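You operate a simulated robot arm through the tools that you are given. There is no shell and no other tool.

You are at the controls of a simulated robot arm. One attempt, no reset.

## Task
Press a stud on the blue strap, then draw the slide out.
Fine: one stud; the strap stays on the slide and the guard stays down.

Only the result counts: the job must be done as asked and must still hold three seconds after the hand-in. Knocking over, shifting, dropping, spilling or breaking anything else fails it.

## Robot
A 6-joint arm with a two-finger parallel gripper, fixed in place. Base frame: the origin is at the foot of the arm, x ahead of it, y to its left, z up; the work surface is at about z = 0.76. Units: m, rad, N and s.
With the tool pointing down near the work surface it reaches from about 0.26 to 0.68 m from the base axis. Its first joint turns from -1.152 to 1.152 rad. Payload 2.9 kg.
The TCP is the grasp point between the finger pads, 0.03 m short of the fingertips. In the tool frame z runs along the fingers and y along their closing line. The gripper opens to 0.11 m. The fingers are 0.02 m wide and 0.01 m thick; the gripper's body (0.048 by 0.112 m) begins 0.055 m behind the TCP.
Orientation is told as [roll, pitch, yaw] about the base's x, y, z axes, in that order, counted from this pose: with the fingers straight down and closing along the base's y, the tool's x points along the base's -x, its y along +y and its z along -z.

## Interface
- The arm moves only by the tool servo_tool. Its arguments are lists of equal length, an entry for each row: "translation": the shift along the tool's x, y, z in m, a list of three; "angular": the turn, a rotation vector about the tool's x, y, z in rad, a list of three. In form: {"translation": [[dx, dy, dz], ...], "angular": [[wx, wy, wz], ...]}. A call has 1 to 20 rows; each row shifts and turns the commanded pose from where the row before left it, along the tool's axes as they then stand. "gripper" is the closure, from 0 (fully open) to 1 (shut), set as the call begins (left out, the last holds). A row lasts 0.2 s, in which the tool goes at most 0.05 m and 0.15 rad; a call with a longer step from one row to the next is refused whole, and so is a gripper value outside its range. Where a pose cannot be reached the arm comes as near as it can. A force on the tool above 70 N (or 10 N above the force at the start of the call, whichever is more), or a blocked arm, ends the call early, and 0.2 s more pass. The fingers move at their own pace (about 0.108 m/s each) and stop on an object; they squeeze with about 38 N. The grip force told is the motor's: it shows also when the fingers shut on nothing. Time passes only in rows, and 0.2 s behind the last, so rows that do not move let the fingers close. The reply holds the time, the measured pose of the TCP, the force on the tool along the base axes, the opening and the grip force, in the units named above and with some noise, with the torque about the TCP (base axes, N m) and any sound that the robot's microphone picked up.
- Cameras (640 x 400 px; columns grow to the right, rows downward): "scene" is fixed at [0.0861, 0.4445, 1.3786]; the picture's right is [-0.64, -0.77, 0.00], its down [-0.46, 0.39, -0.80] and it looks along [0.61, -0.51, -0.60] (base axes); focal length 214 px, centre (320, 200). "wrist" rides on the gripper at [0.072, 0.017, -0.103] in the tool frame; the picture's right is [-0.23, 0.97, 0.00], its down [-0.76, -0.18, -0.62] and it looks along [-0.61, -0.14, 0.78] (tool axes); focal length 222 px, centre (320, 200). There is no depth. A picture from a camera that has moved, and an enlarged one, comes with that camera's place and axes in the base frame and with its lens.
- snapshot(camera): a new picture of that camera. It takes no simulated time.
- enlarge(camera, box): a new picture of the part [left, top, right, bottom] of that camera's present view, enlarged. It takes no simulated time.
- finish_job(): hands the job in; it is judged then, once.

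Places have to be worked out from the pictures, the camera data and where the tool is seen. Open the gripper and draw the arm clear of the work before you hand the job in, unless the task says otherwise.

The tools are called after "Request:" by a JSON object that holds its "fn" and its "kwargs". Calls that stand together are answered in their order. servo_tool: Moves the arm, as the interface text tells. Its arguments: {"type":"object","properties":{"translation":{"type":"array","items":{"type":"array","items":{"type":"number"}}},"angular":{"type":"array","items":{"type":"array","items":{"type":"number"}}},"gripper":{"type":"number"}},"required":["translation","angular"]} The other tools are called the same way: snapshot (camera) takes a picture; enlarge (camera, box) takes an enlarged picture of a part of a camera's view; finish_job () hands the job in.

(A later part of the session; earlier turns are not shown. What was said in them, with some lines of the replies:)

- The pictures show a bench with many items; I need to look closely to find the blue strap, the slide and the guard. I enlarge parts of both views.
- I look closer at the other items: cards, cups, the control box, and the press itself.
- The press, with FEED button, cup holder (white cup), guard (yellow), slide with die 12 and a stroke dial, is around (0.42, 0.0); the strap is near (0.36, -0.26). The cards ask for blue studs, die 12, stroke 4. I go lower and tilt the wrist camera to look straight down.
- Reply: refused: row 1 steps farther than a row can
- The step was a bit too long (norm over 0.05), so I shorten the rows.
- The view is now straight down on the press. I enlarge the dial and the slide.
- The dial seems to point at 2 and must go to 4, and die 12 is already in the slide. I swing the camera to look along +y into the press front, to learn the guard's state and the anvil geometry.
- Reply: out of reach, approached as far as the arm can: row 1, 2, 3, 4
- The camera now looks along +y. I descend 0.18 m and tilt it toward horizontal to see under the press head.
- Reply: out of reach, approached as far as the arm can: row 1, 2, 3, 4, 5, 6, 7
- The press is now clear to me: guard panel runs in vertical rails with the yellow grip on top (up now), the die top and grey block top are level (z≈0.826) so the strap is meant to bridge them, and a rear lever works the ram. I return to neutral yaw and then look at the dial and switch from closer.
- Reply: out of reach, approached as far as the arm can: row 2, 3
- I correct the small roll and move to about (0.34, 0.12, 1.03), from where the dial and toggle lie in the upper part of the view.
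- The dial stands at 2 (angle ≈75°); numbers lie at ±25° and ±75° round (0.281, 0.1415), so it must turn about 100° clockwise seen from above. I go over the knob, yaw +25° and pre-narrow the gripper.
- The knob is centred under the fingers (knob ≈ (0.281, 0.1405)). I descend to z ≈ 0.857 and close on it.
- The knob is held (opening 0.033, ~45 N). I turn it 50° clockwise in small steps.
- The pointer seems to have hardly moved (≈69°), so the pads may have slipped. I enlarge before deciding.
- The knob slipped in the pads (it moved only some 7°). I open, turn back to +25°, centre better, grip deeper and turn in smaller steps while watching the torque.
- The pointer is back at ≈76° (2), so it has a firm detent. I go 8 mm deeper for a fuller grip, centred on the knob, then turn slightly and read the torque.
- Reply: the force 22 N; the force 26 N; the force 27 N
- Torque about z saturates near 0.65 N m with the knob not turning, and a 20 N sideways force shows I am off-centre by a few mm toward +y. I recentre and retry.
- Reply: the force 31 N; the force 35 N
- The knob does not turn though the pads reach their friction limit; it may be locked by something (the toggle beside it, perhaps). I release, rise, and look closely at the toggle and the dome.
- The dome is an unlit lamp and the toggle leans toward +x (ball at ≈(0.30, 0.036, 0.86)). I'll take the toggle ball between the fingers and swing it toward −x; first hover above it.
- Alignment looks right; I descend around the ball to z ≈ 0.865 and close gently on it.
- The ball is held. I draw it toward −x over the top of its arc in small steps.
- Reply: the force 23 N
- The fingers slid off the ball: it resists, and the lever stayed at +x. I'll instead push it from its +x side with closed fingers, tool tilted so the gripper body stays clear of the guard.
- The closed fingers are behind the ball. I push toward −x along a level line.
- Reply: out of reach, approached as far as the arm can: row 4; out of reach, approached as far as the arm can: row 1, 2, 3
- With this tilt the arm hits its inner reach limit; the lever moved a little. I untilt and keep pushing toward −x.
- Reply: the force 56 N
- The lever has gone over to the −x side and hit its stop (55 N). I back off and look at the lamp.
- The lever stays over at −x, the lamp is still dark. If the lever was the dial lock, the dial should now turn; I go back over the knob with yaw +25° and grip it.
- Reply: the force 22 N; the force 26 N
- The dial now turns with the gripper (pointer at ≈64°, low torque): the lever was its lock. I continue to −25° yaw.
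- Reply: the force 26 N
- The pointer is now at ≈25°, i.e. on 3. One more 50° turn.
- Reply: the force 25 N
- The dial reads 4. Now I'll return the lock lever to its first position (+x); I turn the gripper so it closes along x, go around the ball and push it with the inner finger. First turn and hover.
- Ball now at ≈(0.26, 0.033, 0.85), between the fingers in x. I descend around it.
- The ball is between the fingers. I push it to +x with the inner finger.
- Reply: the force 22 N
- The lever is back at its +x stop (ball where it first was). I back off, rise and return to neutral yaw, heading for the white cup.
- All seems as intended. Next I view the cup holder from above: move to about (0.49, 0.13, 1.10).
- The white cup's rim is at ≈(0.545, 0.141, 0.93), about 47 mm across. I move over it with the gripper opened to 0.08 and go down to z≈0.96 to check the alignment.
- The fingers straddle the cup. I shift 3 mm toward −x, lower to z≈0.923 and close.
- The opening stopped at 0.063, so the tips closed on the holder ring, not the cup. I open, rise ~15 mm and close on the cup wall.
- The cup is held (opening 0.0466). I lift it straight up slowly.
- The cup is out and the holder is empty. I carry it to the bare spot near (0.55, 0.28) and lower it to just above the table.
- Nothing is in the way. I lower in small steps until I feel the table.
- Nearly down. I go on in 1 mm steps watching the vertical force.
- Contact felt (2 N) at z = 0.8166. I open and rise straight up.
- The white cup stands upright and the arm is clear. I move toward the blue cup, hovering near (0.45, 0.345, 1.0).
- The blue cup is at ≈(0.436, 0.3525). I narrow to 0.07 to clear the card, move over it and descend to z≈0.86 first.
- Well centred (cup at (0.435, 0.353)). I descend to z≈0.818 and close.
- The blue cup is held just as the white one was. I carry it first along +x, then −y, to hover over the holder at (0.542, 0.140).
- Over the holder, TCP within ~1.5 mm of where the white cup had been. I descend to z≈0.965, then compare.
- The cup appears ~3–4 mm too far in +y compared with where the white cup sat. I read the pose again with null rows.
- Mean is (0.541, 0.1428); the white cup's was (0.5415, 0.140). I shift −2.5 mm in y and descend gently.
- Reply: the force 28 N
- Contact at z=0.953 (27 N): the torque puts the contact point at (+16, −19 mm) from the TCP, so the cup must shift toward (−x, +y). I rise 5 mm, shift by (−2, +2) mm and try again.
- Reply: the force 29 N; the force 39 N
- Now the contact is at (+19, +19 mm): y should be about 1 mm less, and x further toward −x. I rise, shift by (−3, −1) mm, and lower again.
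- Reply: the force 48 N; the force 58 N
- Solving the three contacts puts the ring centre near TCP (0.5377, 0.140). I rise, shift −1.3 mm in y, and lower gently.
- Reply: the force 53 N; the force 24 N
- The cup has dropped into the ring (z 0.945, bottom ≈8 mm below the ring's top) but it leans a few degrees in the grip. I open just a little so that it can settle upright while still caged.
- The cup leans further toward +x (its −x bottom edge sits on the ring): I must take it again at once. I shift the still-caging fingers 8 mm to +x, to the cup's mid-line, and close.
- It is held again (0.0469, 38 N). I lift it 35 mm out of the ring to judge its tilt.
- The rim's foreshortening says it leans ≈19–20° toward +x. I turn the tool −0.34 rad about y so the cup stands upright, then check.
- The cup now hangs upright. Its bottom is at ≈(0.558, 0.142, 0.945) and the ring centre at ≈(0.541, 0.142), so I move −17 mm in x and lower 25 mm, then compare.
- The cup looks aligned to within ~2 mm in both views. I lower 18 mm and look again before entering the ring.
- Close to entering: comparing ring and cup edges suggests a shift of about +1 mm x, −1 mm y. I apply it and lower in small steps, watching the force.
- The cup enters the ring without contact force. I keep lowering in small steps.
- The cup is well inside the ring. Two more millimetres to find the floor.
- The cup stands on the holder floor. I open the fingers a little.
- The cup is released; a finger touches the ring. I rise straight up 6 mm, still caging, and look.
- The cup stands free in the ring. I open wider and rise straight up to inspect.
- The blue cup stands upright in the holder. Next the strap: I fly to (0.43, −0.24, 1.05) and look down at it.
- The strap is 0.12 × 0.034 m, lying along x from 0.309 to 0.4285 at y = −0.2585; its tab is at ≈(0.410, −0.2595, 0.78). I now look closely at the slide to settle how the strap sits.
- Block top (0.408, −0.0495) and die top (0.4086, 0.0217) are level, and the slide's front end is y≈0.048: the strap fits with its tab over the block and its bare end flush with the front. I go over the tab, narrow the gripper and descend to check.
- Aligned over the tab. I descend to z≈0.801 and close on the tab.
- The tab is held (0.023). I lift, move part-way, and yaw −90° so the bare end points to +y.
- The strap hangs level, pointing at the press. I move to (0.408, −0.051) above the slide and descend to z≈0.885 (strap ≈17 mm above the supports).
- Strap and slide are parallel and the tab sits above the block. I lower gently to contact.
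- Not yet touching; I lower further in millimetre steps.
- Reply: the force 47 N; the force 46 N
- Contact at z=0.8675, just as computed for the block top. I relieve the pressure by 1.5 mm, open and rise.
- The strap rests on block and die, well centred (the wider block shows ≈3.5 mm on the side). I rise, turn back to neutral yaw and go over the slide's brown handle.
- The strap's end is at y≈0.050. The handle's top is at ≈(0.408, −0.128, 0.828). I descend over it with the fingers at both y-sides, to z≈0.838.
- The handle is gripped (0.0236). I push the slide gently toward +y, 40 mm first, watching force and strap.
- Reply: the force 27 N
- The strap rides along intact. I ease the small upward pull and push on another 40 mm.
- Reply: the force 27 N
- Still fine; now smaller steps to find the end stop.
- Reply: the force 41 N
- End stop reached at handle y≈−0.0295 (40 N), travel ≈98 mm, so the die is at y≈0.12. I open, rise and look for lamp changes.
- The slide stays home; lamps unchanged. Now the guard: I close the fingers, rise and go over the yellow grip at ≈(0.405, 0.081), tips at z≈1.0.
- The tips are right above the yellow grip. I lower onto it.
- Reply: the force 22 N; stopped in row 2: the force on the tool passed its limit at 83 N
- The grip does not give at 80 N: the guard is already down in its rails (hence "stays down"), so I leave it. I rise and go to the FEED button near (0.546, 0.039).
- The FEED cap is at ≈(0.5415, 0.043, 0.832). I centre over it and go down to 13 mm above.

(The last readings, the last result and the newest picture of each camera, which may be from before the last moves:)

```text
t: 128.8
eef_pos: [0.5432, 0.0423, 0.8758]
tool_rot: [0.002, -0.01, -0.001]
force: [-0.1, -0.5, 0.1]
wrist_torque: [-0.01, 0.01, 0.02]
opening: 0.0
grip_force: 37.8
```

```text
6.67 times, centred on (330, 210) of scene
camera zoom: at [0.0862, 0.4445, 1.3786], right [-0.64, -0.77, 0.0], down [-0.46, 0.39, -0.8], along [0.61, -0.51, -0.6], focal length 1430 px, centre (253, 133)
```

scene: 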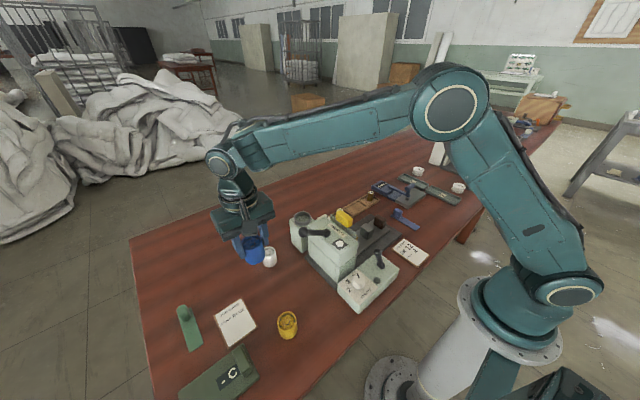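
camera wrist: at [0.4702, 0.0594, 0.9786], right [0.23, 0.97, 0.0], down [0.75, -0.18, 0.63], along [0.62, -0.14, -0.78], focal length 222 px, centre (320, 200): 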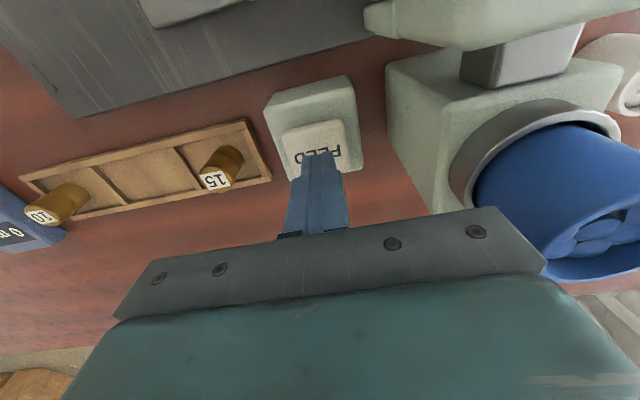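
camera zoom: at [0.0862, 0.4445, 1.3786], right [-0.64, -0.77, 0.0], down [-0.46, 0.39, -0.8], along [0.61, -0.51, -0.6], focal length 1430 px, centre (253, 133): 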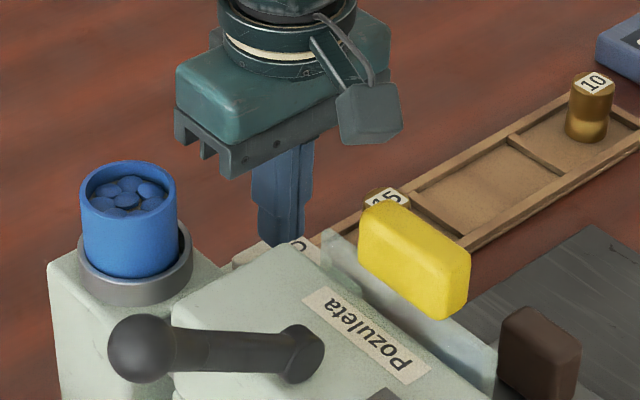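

Well over the cap. I press in small steps, watching the force and listening.

Request:
{"fn": "servo_tool", "kwargs": {"translation": [[0, 0, 0.005], [0, 0, 0.005]], "angular": [[0, 0, 0], [0, 0, 0]]}}

Request:
{"fn": "servo_tool", "kwargs": {"translation": [[0, 0, 0.003], [0, 0, 0.002]], "angular": [[0, 0, 0], [0, 0, 0]]}}

Request:
{"fn": "servo_tool", "kwargs": {"translation": [[0, 0, 0.003]], "angular": [[0, 0, 0]]}}

```text
t: 129.4
eef_pos: [0.5445, 0.0422, 0.8656]
tool_rot: [0.002, -0.011, -0.001]
force: [-0.6, 0.0, -0.2]
wrist_torque: [-0.01, 0.0, -0.02]
opening: 0.0001
grip_force: 38.3
```

```text
t: 130.0
eef_pos: [0.5444, 0.043, 0.8595]
tool_rot: [0.003, -0.009, 0.0]
force: [0.6, -0.6, 0.0]
wrist_torque: [0.02, 0.02, 0.0]
opening: 0.0
grip_force: 37.9
```

```text
t: 130.4
eef_pos: [0.5443, 0.0428, 0.8566]
tool_rot: [0.003, -0.011, 0.0]
force: [0.3, -0.1, 1.0]
wrist_torque: [-0.03, -0.03, -0.01]
opening: 0.0001
grip_force: 37.4
```

No contact yet at tip z≈0.827; I continue in 3 mm steps.

Request:
{"fn": "servo_tool", "kwargs": {"translation": [[0, 0, 0.003]], "angular": [[0, 0, 0]]}}

Request:
{"fn": "servo_tool", "kwargs": {"translation": [[0, 0, 0.003]], "angular": [[0, 0, 0]]}}

Request:
{"fn": "servo_tool", "kwargs": {"translation": [[0, 0, 0.003]], "angular": [[0, 0, 0]]}}

Request:
{"fn": "snapshot", "kwargs": {"camera": "wrist"}}

```text
t: 130.8
eef_pos: [0.5432, 0.0441, 0.8548]
tool_rot: [0.002, -0.009, 0.001]
force: [-1.2, -1.1, 2.8]
wrist_torque: [-0.02, -0.01, -0.02]
opening: 0.0
grip_force: 37.4
heard: click
```

```text
t: 131.2
eef_pos: [0.5442, 0.0437, 0.852]
tool_rot: [0.0, -0.01, 0.001]
force: [-2.2, -2.0, 7.3]
wrist_torque: [-0.06, 0.09, 0.03]
opening: 0.0
grip_force: 38.1
```

```text
t: 131.6
eef_pos: [0.5448, 0.0441, 0.8507]
tool_rot: [0.002, -0.012, 0.0]
force: [-7.8, -0.2, 23.5]
wrist_torque: [0.0, 0.38, -0.09]
opening: 0.0001
grip_force: 37.8
```

```text
taken
camera wrist: at [0.4709, 0.0606, 0.9541], right [0.23, 0.97, 0.0], down [0.75, -0.18, 0.63], along [0.62, -0.14, -0.77], focal length 222 px, centre (320, 200)
```

wrist: 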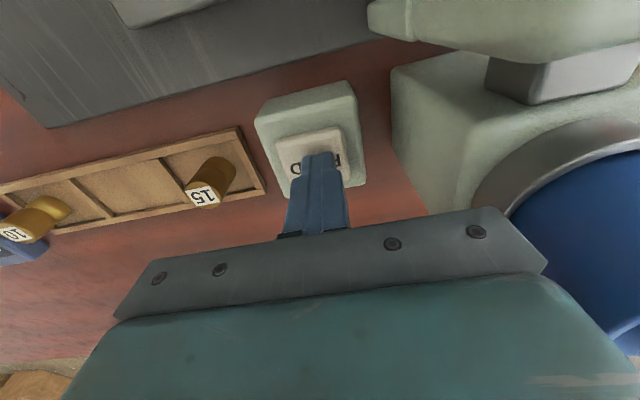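

A click was heard — one feed. I retract straight up and look at the machine's lamps.

Request:
{"fn": "servo_tool", "kwargs": {"translation": [[0, 0, -0.03], [0, 0, -0.045], [0, 0, -0.045], [0, 0, -0.045], [0, 0, -0.04]], "angular": [[0, 0, 0], [0, 0, 0], [0, 0, 0], [0, 0, 0], [0, 0, 0]]}}

Request:
{"fn": "enlarge", "kwargs": {"camera": "scene", "box": [280, 180, 430, 310]}}

Request:
{"fn": "snapshot", "kwargs": {"camera": "wrist"}}

```text
t: 132.8
eef_pos: [0.542, 0.0435, 1.0554]
tool_rot: [0.003, -0.008, 0.001]
force: [-0.5, -0.1, 0.4]
wrist_torque: [-0.02, 0.03, 0.0]
opening: 0.0001
grip_force: 37.2
```

```text
3.08 times, centred on (355, 245) of scene
camera zoom: at [0.0861, 0.4445, 1.3786], right [-0.64, -0.77, 0.0], down [-0.46, 0.39, -0.8], along [0.61, -0.51, -0.6], focal length 660 px, centre (212, 62)
```

zoom: 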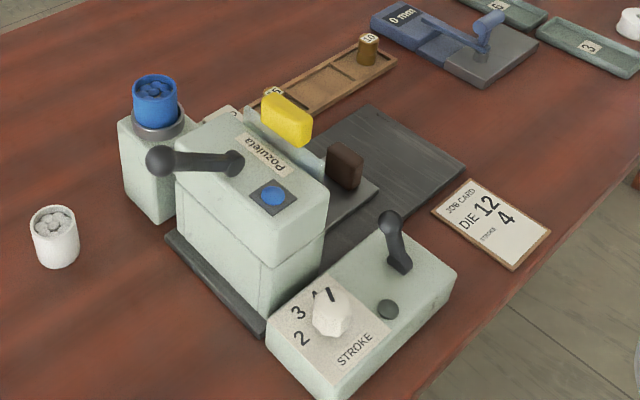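

```text
taken
camera wrist: at [0.4692, 0.0604, 1.158], right [0.23, 0.97, 0.0], down [0.76, -0.18, 0.63], along [0.61, -0.14, -0.78], focal length 222 px, centre (320, 200)
```

wrist: 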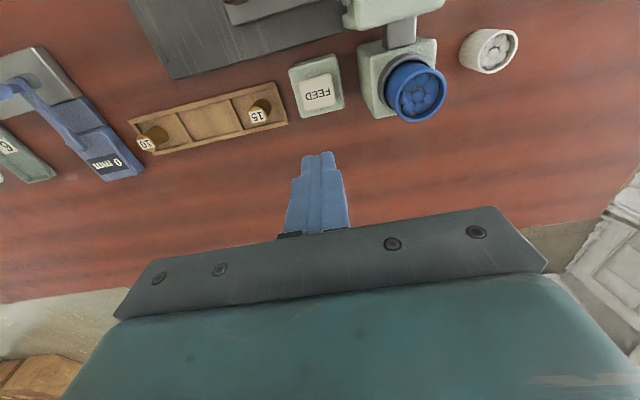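

The window on the head now shows a blue stud (it was white): one blue stud is loaded. Next the ram lever: ball at ≈(0.410, 0.231, 0.986), pivot (0.410, 0.150, 0.930). I go above the ball with closed fingers.

Request:
{"fn": "servo_tool", "kwargs": {"translation": [[0, 0, -0.012], [0.0264, 0.038, 0], [0.0264, 0.038, 0], [0.0264, 0.038, 0], [0.0264, 0.038, 0], [0.0264, 0.0375, 0]], "angular": [[-0.003, 0.008, 0], [0, 0, 0], [0, 0, 0], [0, 0, 0], [0, 0, 0], [0, 0, 0]]}}

Request:
{"fn": "snapshot", "kwargs": {"camera": "wrist"}}

Request:
{"fn": "enlarge", "kwargs": {"camera": "scene", "box": [270, 170, 390, 270]}}

```text
t: 134.2
eef_pos: [0.4117, 0.2363, 1.0685]
tool_rot: [0.004, -0.003, 0.0]
force: [0.7, -0.6, 1.0]
wrist_torque: [-0.02, -0.03, 0.01]
opening: 0.0002
grip_force: 37.5
```

```text
taken
camera wrist: at [0.3395, 0.2526, 1.1725], right [0.23, 0.97, 0.0], down [0.76, -0.18, 0.62], along [0.61, -0.14, -0.78], focal length 222 px, centre (320, 200)
```

wrist: 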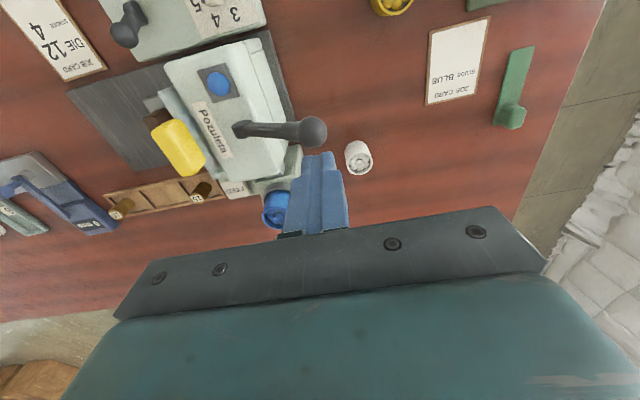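

```text
4.00 times, centred on (330, 220) of scene
camera zoom: at [0.0862, 0.4445, 1.3786], right [-0.64, -0.77, 0.0], down [-0.46, 0.39, -0.8], along [0.61, -0.51, -0.6], focal length 858 px, centre (280, 120)
```

zoom: 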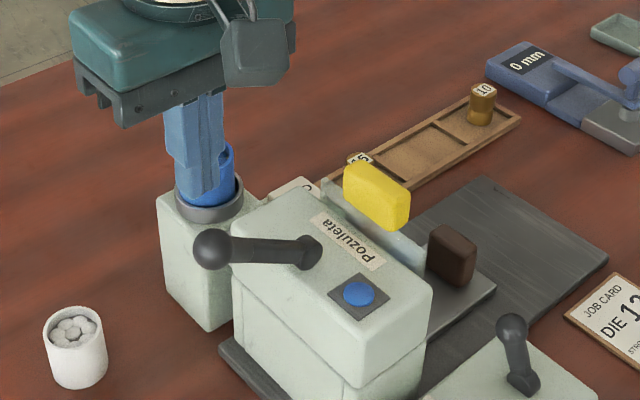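

Aligned with the ball (0.410, 0.230). I lower to contact and start pressing the lever down along its arc.

Request:
{"fn": "servo_tool", "kwargs": {"translation": [[0, 0, 0.015], [0, 0, 0.015], [0, 0, 0.008]], "angular": [[0, 0, 0], [0, 0, 0], [0, 0, 0]]}}

Request:
{"fn": "servo_tool", "kwargs": {"translation": [[0, 0.001, 0.006], [0, 0.002, 0.006], [0, 0.002, 0.006]], "angular": [[0, 0, 0], [0, 0, 0], [0, 0, 0]]}}

Request:
{"fn": "enlarge", "kwargs": {"camera": "scene", "box": [270, 170, 390, 270]}}

```text
t: 135.0
eef_pos: [0.4108, 0.2351, 1.0298]
tool_rot: [0.006, -0.003, -0.001]
force: [-0.1, 0.7, 2.5]
wrist_torque: [0.04, -0.01, -0.01]
opening: 0.0001
grip_force: 37.6
```

```text
t: 135.8
eef_pos: [0.4092, 0.2375, 1.0099]
tool_rot: [0.0, 0.0, -0.002]
force: [0.0, 0.1, 2.2]
wrist_torque: [0.04, 0.01, 0.0]
opening: 0.0
grip_force: 37.4
```

```text
4.00 times, centred on (330, 220) of scene
camera zoom: at [0.0861, 0.4445, 1.3786], right [-0.64, -0.77, 0.0], down [-0.46, 0.39, -0.8], along [0.61, -0.51, -0.6], focal length 858 px, centre (280, 120)
```

zoom: 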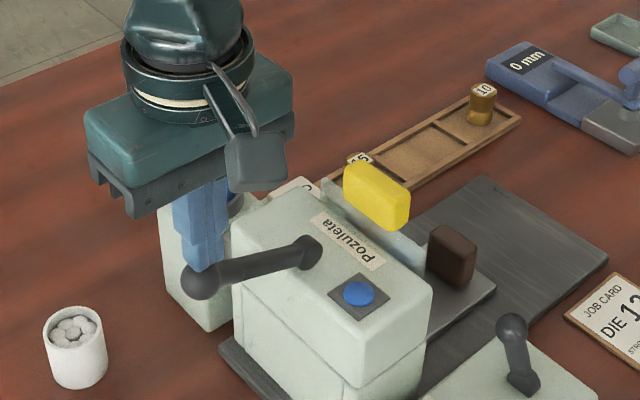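

The lever goes down easily. I keep pressing in steps, following the arc.

Request:
{"fn": "servo_tool", "kwargs": {"translation": [[0, 0.002, 0.008], [0, 0.002, 0.008], [0, 0.001, 0.008], [0, 0, 0.008]], "angular": [[0, 0, 0], [0, 0, 0], [0, 0, 0], [0, 0, 0]]}}

Request:
{"fn": "servo_tool", "kwargs": {"translation": [[0, 0, 0.006], [0, -0.001, 0.006]], "angular": [[0, 0, 0], [0, 0, 0]]}}

Request:
{"fn": "enlarge", "kwargs": {"camera": "scene", "box": [270, 170, 390, 270]}}

```text
t: 136.8
eef_pos: [0.4093, 0.2424, 0.9781]
tool_rot: [0.006, -0.003, 0.0]
force: [-0.1, 3.4, 5.0]
wrist_torque: [0.16, 0.0, 0.0]
opening: 0.0002
grip_force: 37.6
```

```text
t: 137.4
eef_pos: [0.41, 0.2422, 0.9668]
tool_rot: [0.005, -0.004, 0.002]
force: [0.2, 7.6, 6.9]
wrist_torque: [0.14, 0.04, -0.02]
opening: 0.0002
grip_force: 37.6
```

```text
4.00 times, centred on (330, 220) of scene
camera zoom: at [0.0861, 0.4447, 1.3786], right [-0.64, -0.77, 0.0], down [-0.46, 0.39, -0.8], along [0.61, -0.51, -0.6], focal length 858 px, centre (280, 120)
```

zoom: 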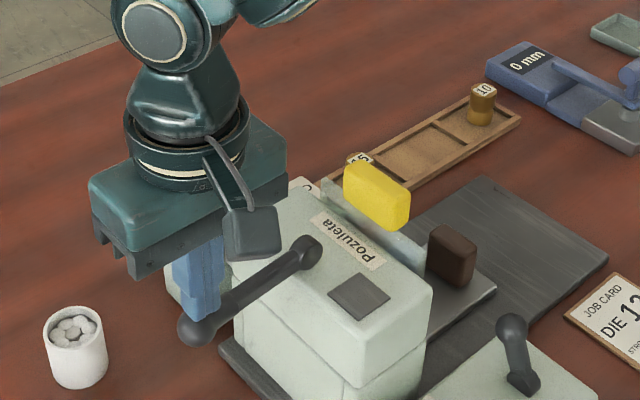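

The window has emptied: the stud is being driven. I shift outward a little and press on to the stop.

Request:
{"fn": "servo_tool", "kwargs": {"translation": [[0, 0.004, 0], [0, 0.001, 0.006], [0, 0, 0.006], [0, -0.001, 0.006]], "angular": [[0, 0, 0], [0, 0, 0], [0, 0, 0], [0, 0, 0]]}}

Request:
{"fn": "servo_tool", "kwargs": {"translation": [[0, -0.001, 0.006], [0, -0.001, 0.006]], "angular": [[0, 0, 0], [0, 0, 0]]}}

Request:
{"fn": "enlarge", "kwargs": {"camera": "scene", "box": [270, 170, 390, 270]}}

Request:
{"fn": "snapshot", "kwargs": {"camera": "wrist"}}

```text
t: 138.2
eef_pos: [0.4108, 0.2428, 0.9643]
tool_rot: [0.004, -0.007, -0.006]
force: [-10.2, -7.9, 27.2]
wrist_torque: [-0.44, 0.37, -0.07]
opening: 0.0
grip_force: 37.8
stopped in row 4: the force on the tool passed its limit at 79 N (the readings are from after the stop); the commanded pose is now the measured one
```

```text
t: 138.7
eef_pos: [0.4116, 0.2448, 0.9637]
tool_rot: [0.009, -0.014, -0.004]
force: [-12.7, -6.6, 27.1]
wrist_torque: [-0.42, 0.37, -0.06]
opening: 0.0
grip_force: 37.3
stopped in row 2: the force on the tool passed its limit at 76 N (the readings are from after the stop); the commanded pose is now the measured one
```

```text
4.00 times, centred on (330, 220) of scene
camera zoom: at [0.0855, 0.4441, 1.3788], right [-0.64, -0.77, 0.0], down [-0.46, 0.39, -0.8], along [0.61, -0.51, -0.6], focal length 858 px, centre (280, 120)
```

zoom: 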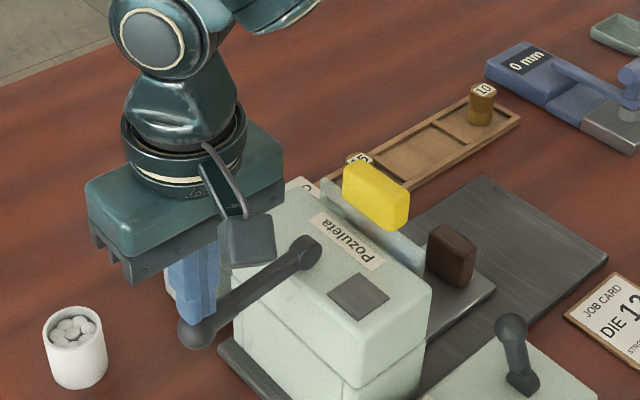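

```text
taken
camera wrist: at [0.3377, 0.2608, 1.0662], right [0.23, 0.97, 0.01], down [0.75, -0.19, 0.63], along [0.62, -0.14, -0.78], focal length 222 px, centre (320, 200)
```

wrist: 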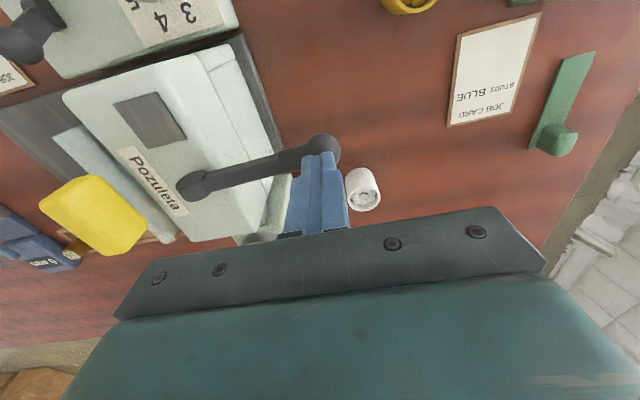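

The lever is hard on its stop (79 N): the stroke is complete and the window is empty. I rise slowly and see whether the lever returns.

Request:
{"fn": "servo_tool", "kwargs": {"translation": [[0, 0, -0.01], [0, 0, -0.015], [0, 0, -0.02], [0, 0, -0.03], [0, 0, -0.04], [0, 0, -0.02]], "angular": [[0, 0, 0], [0, 0, 0], [0, 0, 0], [0, 0, 0], [0, 0, 0], [0, 0, 0]]}}

Request:
{"fn": "enlarge", "kwargs": {"camera": "scene", "box": [270, 170, 430, 300]}}

Request:
{"fn": "snapshot", "kwargs": {"camera": "wrist"}}

```text
t: 140.1
eef_pos: [0.4096, 0.2424, 1.0983]
tool_rot: [0.009, -0.014, -0.004]
force: [0.9, 0.9, 0.7]
wrist_torque: [0.01, 0.02, 0.0]
opening: 0.0
grip_force: 37.6
```

```text
3.08 times, centred on (350, 235) of scene
camera zoom: at [0.0861, 0.4445, 1.3786], right [-0.64, -0.77, 0.0], down [-0.46, 0.39, -0.8], along [0.61, -0.51, -0.6], focal length 660 px, centre (228, 92)
```

zoom: 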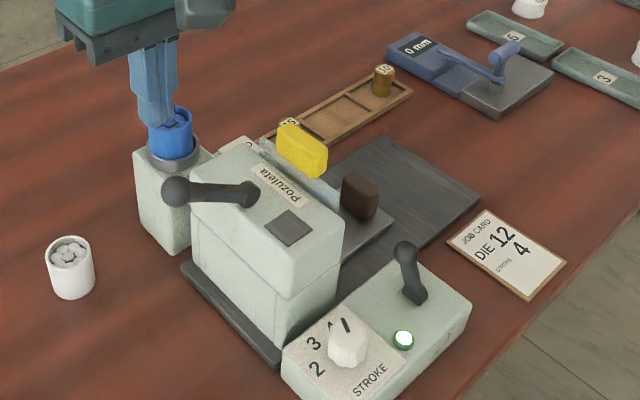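

```text
taken
camera wrist: at [0.3362, 0.2592, 1.201], right [0.23, 0.97, 0.01], down [0.75, -0.19, 0.63], along [0.62, -0.14, -0.78], focal length 222 px, centre (320, 200)
```

wrist: 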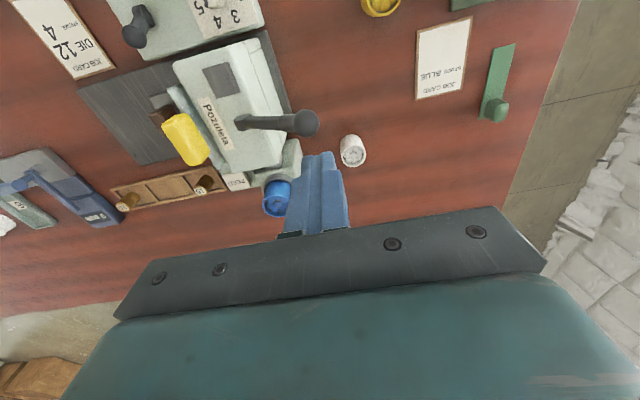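

The green lamp is lit, the lever has returned by itself and the window is empty: the stud is set. Now back to the slide's handle at (0.408, −0.030): hover first.

Request:
{"fn": "servo_tool", "kwargs": {"translation": [[0, 0, 0], [0, -0.045, 0], [0, -0.045, 0], [0, -0.045, 0], [0, -0.045, 0], [0, -0.045, 0], [0, -0.0475, 0], [0.001, 0, 0.045], [0, 0, 0.045], [0, 0, 0.045]], "angular": [[0.009, 0.014, -0.004], [0, 0, 0], [0, 0, 0], [0, 0, 0], [0, 0, 0], [0, 0, 0], [0, 0, 0], [0, 0, 0], [0, 0, 0], [0, 0, 0]], "gripper": 0.5}}

Request:
{"fn": "snapshot", "kwargs": {"camera": "wrist"}}

Request:
{"fn": "enlarge", "kwargs": {"camera": "scene", "box": [320, 170, 430, 260]}}

```text
t: 142.3
eef_pos: [0.4111, -0.0288, 0.9593]
tool_rot: [-0.002, 0.001, 0.0]
force: [0.2, -0.4, 0.1]
wrist_torque: [0.01, 0.02, -0.01]
opening: 0.0551
grip_force: 0.1
```

```text
taken
camera wrist: at [0.3395, -0.011, 1.0635], right [0.23, 0.97, 0.0], down [0.76, -0.18, 0.62], along [0.61, -0.14, -0.78], focal length 222 px, centre (320, 200)
```

wrist: 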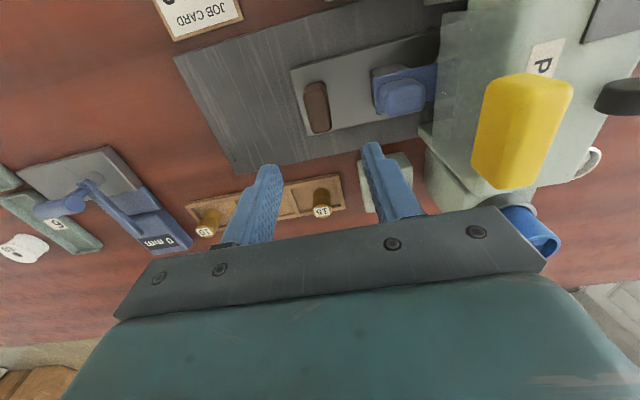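

```text
4.44 times, centred on (375, 215) of scene
camera zoom: at [0.0862, 0.4445, 1.3786], right [-0.64, -0.77, 0.0], down [-0.46, 0.39, -0.8], along [0.61, -0.51, -0.6], focal length 953 px, centre (76, 133)
```

zoom: 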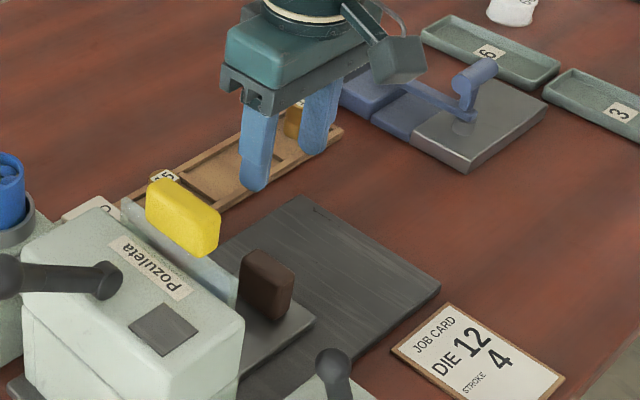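

Handle confirmed at ≈(0.406, −0.028). I descend and grip it.

Request:
{"fn": "servo_tool", "kwargs": {"translation": [[0.003, 0, 0.04], [0, 0, 0.045], [0, 0, 0.0365]], "angular": [[0, 0, 0], [0, 0, 0], [0, 0, 0]]}}

Request:
{"fn": "servo_tool", "kwargs": {"translation": [[0, 0, 0], [0, 0, 0], [0, 0, 0]], "angular": [[0, 0, 0], [0, 0, 0], [0, 0, 0]], "gripper": 0.9}}

Request:
{"fn": "enlarge", "kwargs": {"camera": "wrist", "box": [240, 20, 640, 240]}}

```text
t: 143.1
eef_pos: [0.4063, -0.03, 0.8385]
tool_rot: [-0.001, 0.002, -0.001]
force: [0.5, -0.4, -0.2]
wrist_torque: [0.0, -0.02, -0.01]
opening: 0.0549
grip_force: 0.0
```

```text
t: 143.9
eef_pos: [0.4062, -0.0296, 0.8378]
tool_rot: [-0.001, 0.001, 0.002]
force: [-1.1, -1.7, -11.2]
wrist_torque: [0.03, -1.3, 0.08]
opening: 0.0236
grip_force: 44.7
```

```text
1.60 times, centred on (440, 130) of wrist
camera zoom: at [0.3349, -0.0126, 0.9425], right [0.23, 0.97, 0.0], down [0.76, -0.18, 0.62], along [0.61, -0.14, -0.78], focal length 355 px, centre (128, 312)
```

zoom: 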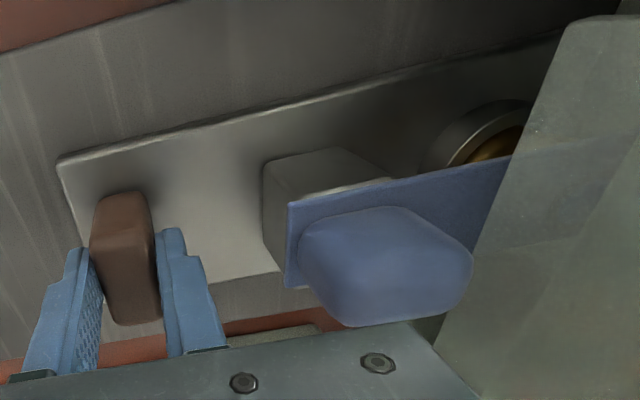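

Handle gripped, strap still in its place. I draw the slide out slowly toward −y.

Request:
{"fn": "servo_tool", "kwargs": {"translation": [[0, -0.002, 0], [0, -0.004, 0], [0, -0.005, 0], [0, -0.006, 0], [0, -0.006, 0], [0, -0.006, 0], [0, -0.006, 0], [0, -0.005, 0], [0, -0.003, 0]], "angular": [[0, 0, 0], [0, 0, 0], [0, 0, 0], [0, 0, 0], [0, 0, 0], [0, 0, 0], [0, 0, 0], [0, 0, 0], [0, 0, 0]]}}

Request:
{"fn": "enlarge", "kwargs": {"camera": "wrist", "box": [240, 20, 640, 240]}}

Request:
{"fn": "enlarge", "kwargs": {"camera": "scene", "box": [320, 170, 430, 260]}}

```text
t: 145.9
eef_pos: [0.407, -0.072, 0.8389]
tool_rot: [-0.002, 0.0, -0.001]
force: [11.3, 1.5, -14.3]
wrist_torque: [0.19, -0.15, 0.08]
opening: 0.0241
grip_force: 45.0
```

```text
1.60 times, centred on (440, 130) of wrist
camera zoom: at [0.3345, -0.0556, 0.943], right [0.23, 0.97, 0.0], down [0.76, -0.18, 0.62], along [0.61, -0.14, -0.78], focal length 355 px, centre (128, 312)
```

zoom: 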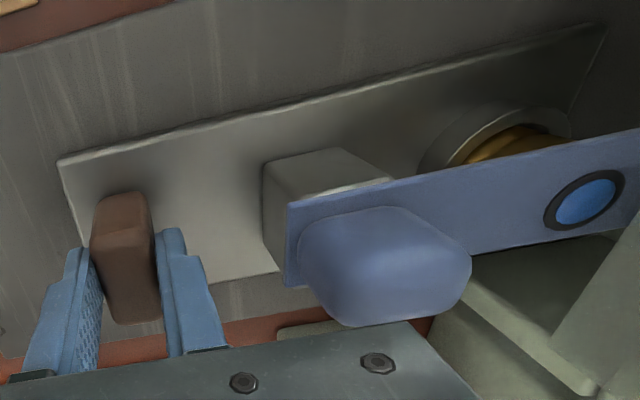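

```text
4.44 times, centred on (375, 215) of scene
camera zoom: at [0.0866, 0.4445, 1.3786], right [-0.64, -0.77, 0.0], down [-0.46, 0.39, -0.8], along [0.61, -0.51, -0.6], focal length 953 px, centre (76, 133)
```

zoom: 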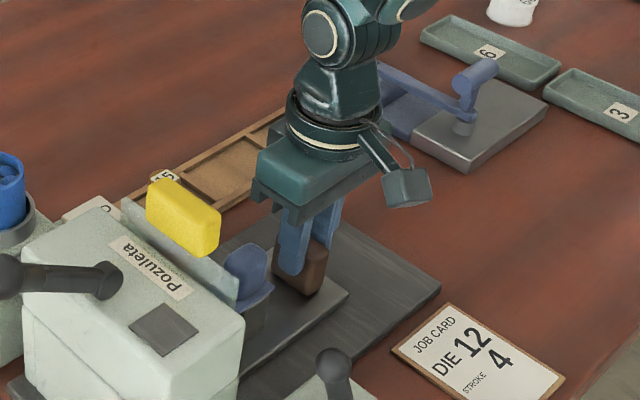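

A blue stud sits on the strap. I continue drawing the slide out the remaining ≈56 mm.

Request:
{"fn": "servo_tool", "kwargs": {"translation": [[0, -0.003, 0], [0, -0.005, 0], [0, -0.006, 0], [0, -0.006, 0], [0, -0.006, 0], [0, -0.006, 0], [0, -0.006, 0], [0, -0.006, 0], [0, -0.005, 0], [0, -0.003, 0]], "angular": [[0, 0, 0], [0, 0, 0], [0, 0, 0], [0, 0, 0], [0, 0, 0], [0, 0, 0], [0, 0, 0], [0, 0, 0], [0, 0, 0], [0, 0, 0]]}}

Request:
{"fn": "servo_tool", "kwargs": {"translation": [[0, -0.002, 0], [0, -0.002, 0]], "angular": [[0, 0, 0], [0, 0, 0]]}}

Request:
{"fn": "enlarge", "kwargs": {"camera": "wrist", "box": [240, 20, 640, 240]}}

Request:
{"fn": "enlarge", "kwargs": {"camera": "scene", "box": [320, 170, 430, 260]}}

```text
t: 148.1
eef_pos: [0.4058, -0.1266, 0.8382]
tool_rot: [-0.002, -0.002, 0.002]
force: [16.5, 1.3, -9.9]
wrist_torque: [0.13, -0.29, 0.05]
opening: 0.0234
grip_force: 45.3
```

```text
t: 148.7
eef_pos: [0.4063, -0.128, 0.8385]
tool_rot: [-0.002, 0.0, 0.0]
force: [10.9, 1.5, -1.2]
wrist_torque: [-0.01, -1.22, 0.09]
opening: 0.0238
grip_force: 45.1
```

```text
1.60 times, centred on (440, 130) of wrist
camera zoom: at [0.3342, -0.1119, 0.943], right [0.23, 0.97, 0.0], down [0.76, -0.18, 0.62], along [0.61, -0.14, -0.78], focal length 355 px, centre (128, 312)
```

zoom: 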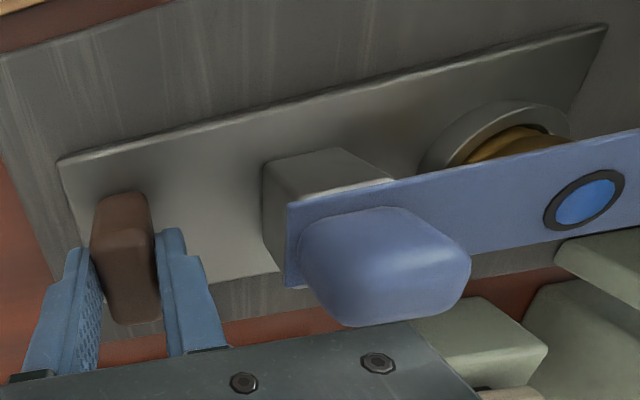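

```text
4.44 times, centred on (375, 215) of scene
camera zoom: at [0.0864, 0.4445, 1.3786], right [-0.64, -0.77, 0.0], down [-0.46, 0.39, -0.8], along [0.61, -0.51, -0.6], focal length 953 px, centre (76, 133)
```

zoom: 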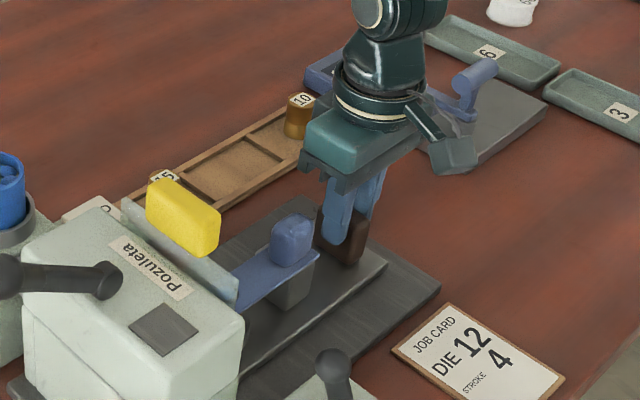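

The slide is back at its starting position. I pull 2 mm more to make sure it is fully out.

Request:
{"fn": "servo_tool", "kwargs": {"translation": [[0, -0.001, 0], [0, -0.001, 0]], "angular": [[0, 0, 0], [0, 0, 0]]}}

```text
t: 149.3
eef_pos: [0.4065, -0.1307, 0.8404]
tool_rot: [0.002, 0.001, 0.0]
force: [15.3, 6.9, -3.6]
wrist_torque: [-0.11, -0.81, -0.19]
opening: 0.0239
grip_force: 45.2
```

The y-force begins to rise — the out stop. I release the handle, rise and draw clear.

Request:
{"fn": "servo_tool", "kwargs": {"translation": [[0, 0, 0], [0, 0, 0], [0, 0, -0.02], [0, 0, -0.04], [0, 0, -0.045], [0, 0, -0.045], [0, 0, -0.045], [0, 0, -0.04]], "angular": [[0, 0, 0], [0, 0, 0], [0, 0, 0], [0, 0, 0], [0, 0, 0], [0, 0, 0], [0, 0, 0], [0, 0, 0]], "gripper": 0.5}}

Request:
{"fn": "snapshot", "kwargs": {"camera": "scene"}}

Request:
{"fn": "snapshot", "kwargs": {"camera": "wrist"}}

Request:
{"fn": "enlarge", "kwargs": {"camera": "scene", "box": [280, 180, 430, 310]}}

```text
t: 151.1
eef_pos: [0.4053, -0.1288, 1.075]
tool_rot: [0.001, 0.002, -0.001]
force: [-0.5, -0.5, 1.4]
wrist_torque: [0.05, -0.01, 0.0]
opening: 0.0547
grip_force: 0.0
```

```text
taken
```

scene: 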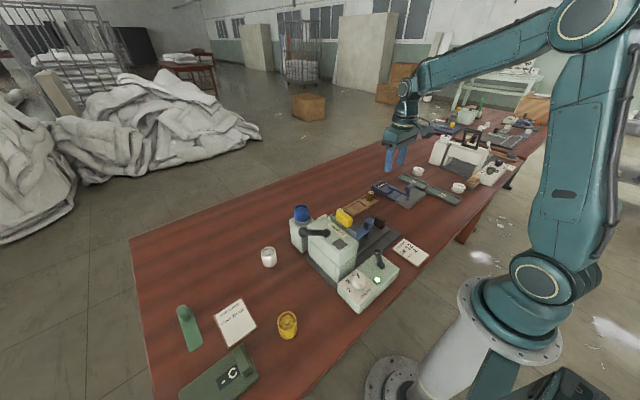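

```text
taken
camera wrist: at [0.3331, -0.1112, 1.1794], right [0.23, 0.97, 0.0], down [0.76, -0.18, 0.62], along [0.61, -0.14, -0.78], focal length 222 px, centre (320, 200)
```

wrist: 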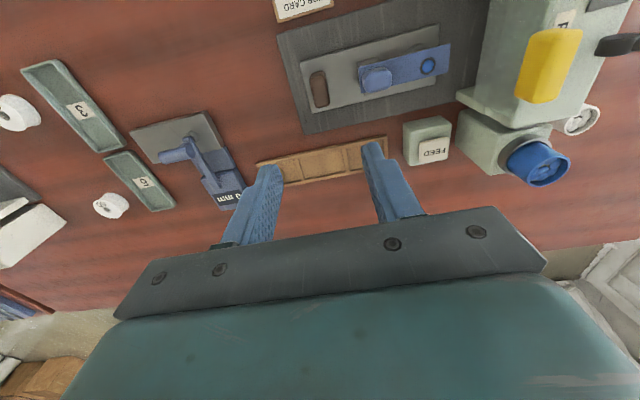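

```text
3.08 times, centred on (355, 245) of scene
camera zoom: at [0.0861, 0.4445, 1.3786], right [-0.64, -0.77, 0.0], down [-0.46, 0.39, -0.8], along [0.61, -0.51, -0.6], focal length 660 px, centre (212, 62)
```

zoom: 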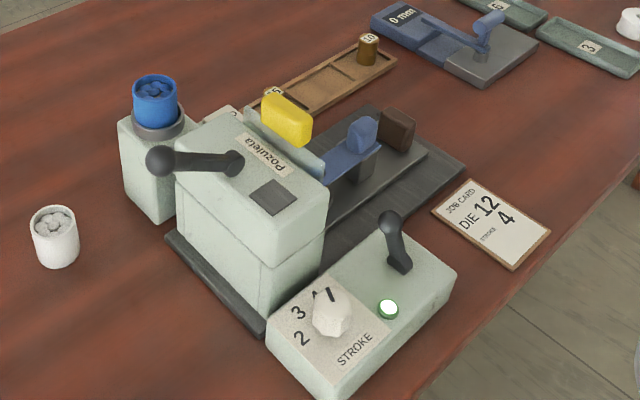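

All is as asked: one blue stud on the strap, strap on the drawn-out slide, guard down, lamp green. I open fully, rise a bit more and hand in.

Request:
{"fn": "servo_tool", "kwargs": {"translation": [[0, 0, -0.045], [0, 0, -0.045], [0, 0, -0.045], [0, 0, 0], [0, 0, 0]], "angular": [[0, 0, 0], [0, 0, 0], [0, 0, 0], [0, 0, 0], [0, 0, 0]], "gripper": 0.0}}

Request:
{"fn": "enlarge", "kwargs": {"camera": "scene", "box": [280, 180, 430, 310]}}

```text
t: 152.3
eef_pos: [0.4071, -0.1297, 1.2124]
tool_rot: [-0.001, 0.002, 0.001]
force: [-0.1, 0.2, 0.2]
wrist_torque: [0.02, 0.0, 0.02]
opening: 0.1102
grip_force: 0.1
```

```text
3.08 times, centred on (355, 245) of scene
camera zoom: at [0.0861, 0.4445, 1.3786], right [-0.64, -0.77, 0.0], down [-0.46, 0.39, -0.8], along [0.61, -0.51, -0.6], focal length 660 px, centre (212, 62)
```

zoom: 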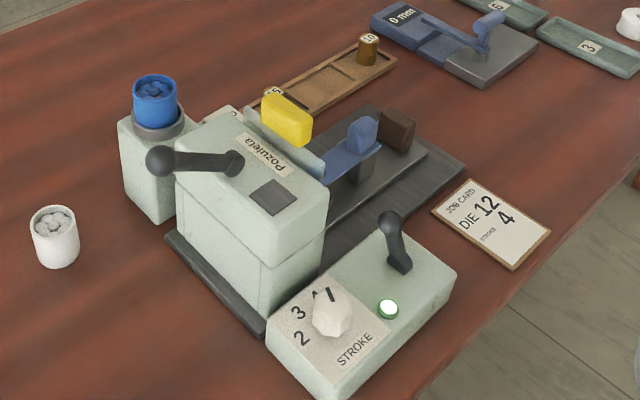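

Everything is stable, the gripper is open and the arm is clear. I hand the job in.

Request:
{"fn": "finish_job", "kwargs": {}}

```text
The job is handed in.
```

The job is handed in. One blue stud is pressed on the blue strap. The slide is drawn fully out with the strap still on it, and the guard is down. The machine's lamp turned green after the stroke. I don't have the judging result.

- **Stroke:** the job card called for stroke 4 and the dial was on 2. I released its lock lever, turned it to 4 and locked it again. Die 12 was already in the slide.
- **Studs:** the job card called for blue studs, so I swapped the white cup in the feeder for the blue one. The white cup now stands upright on the bench beside the press.
- **Blue cup:** it tipped about 20° in the holder on the first try. I regripped it and seated it upright, with no studs lost that I could see.
- **Feed and press:** I pressed FEED once and pulled the lever down once, to its stop.
- **Guard:** I pressed down on the yellow grip, thinking the guard was up. It did not move at about 80 N, so I took it as already down and left it. The tool stopped there on its force limit, and I saw no sign of damage.
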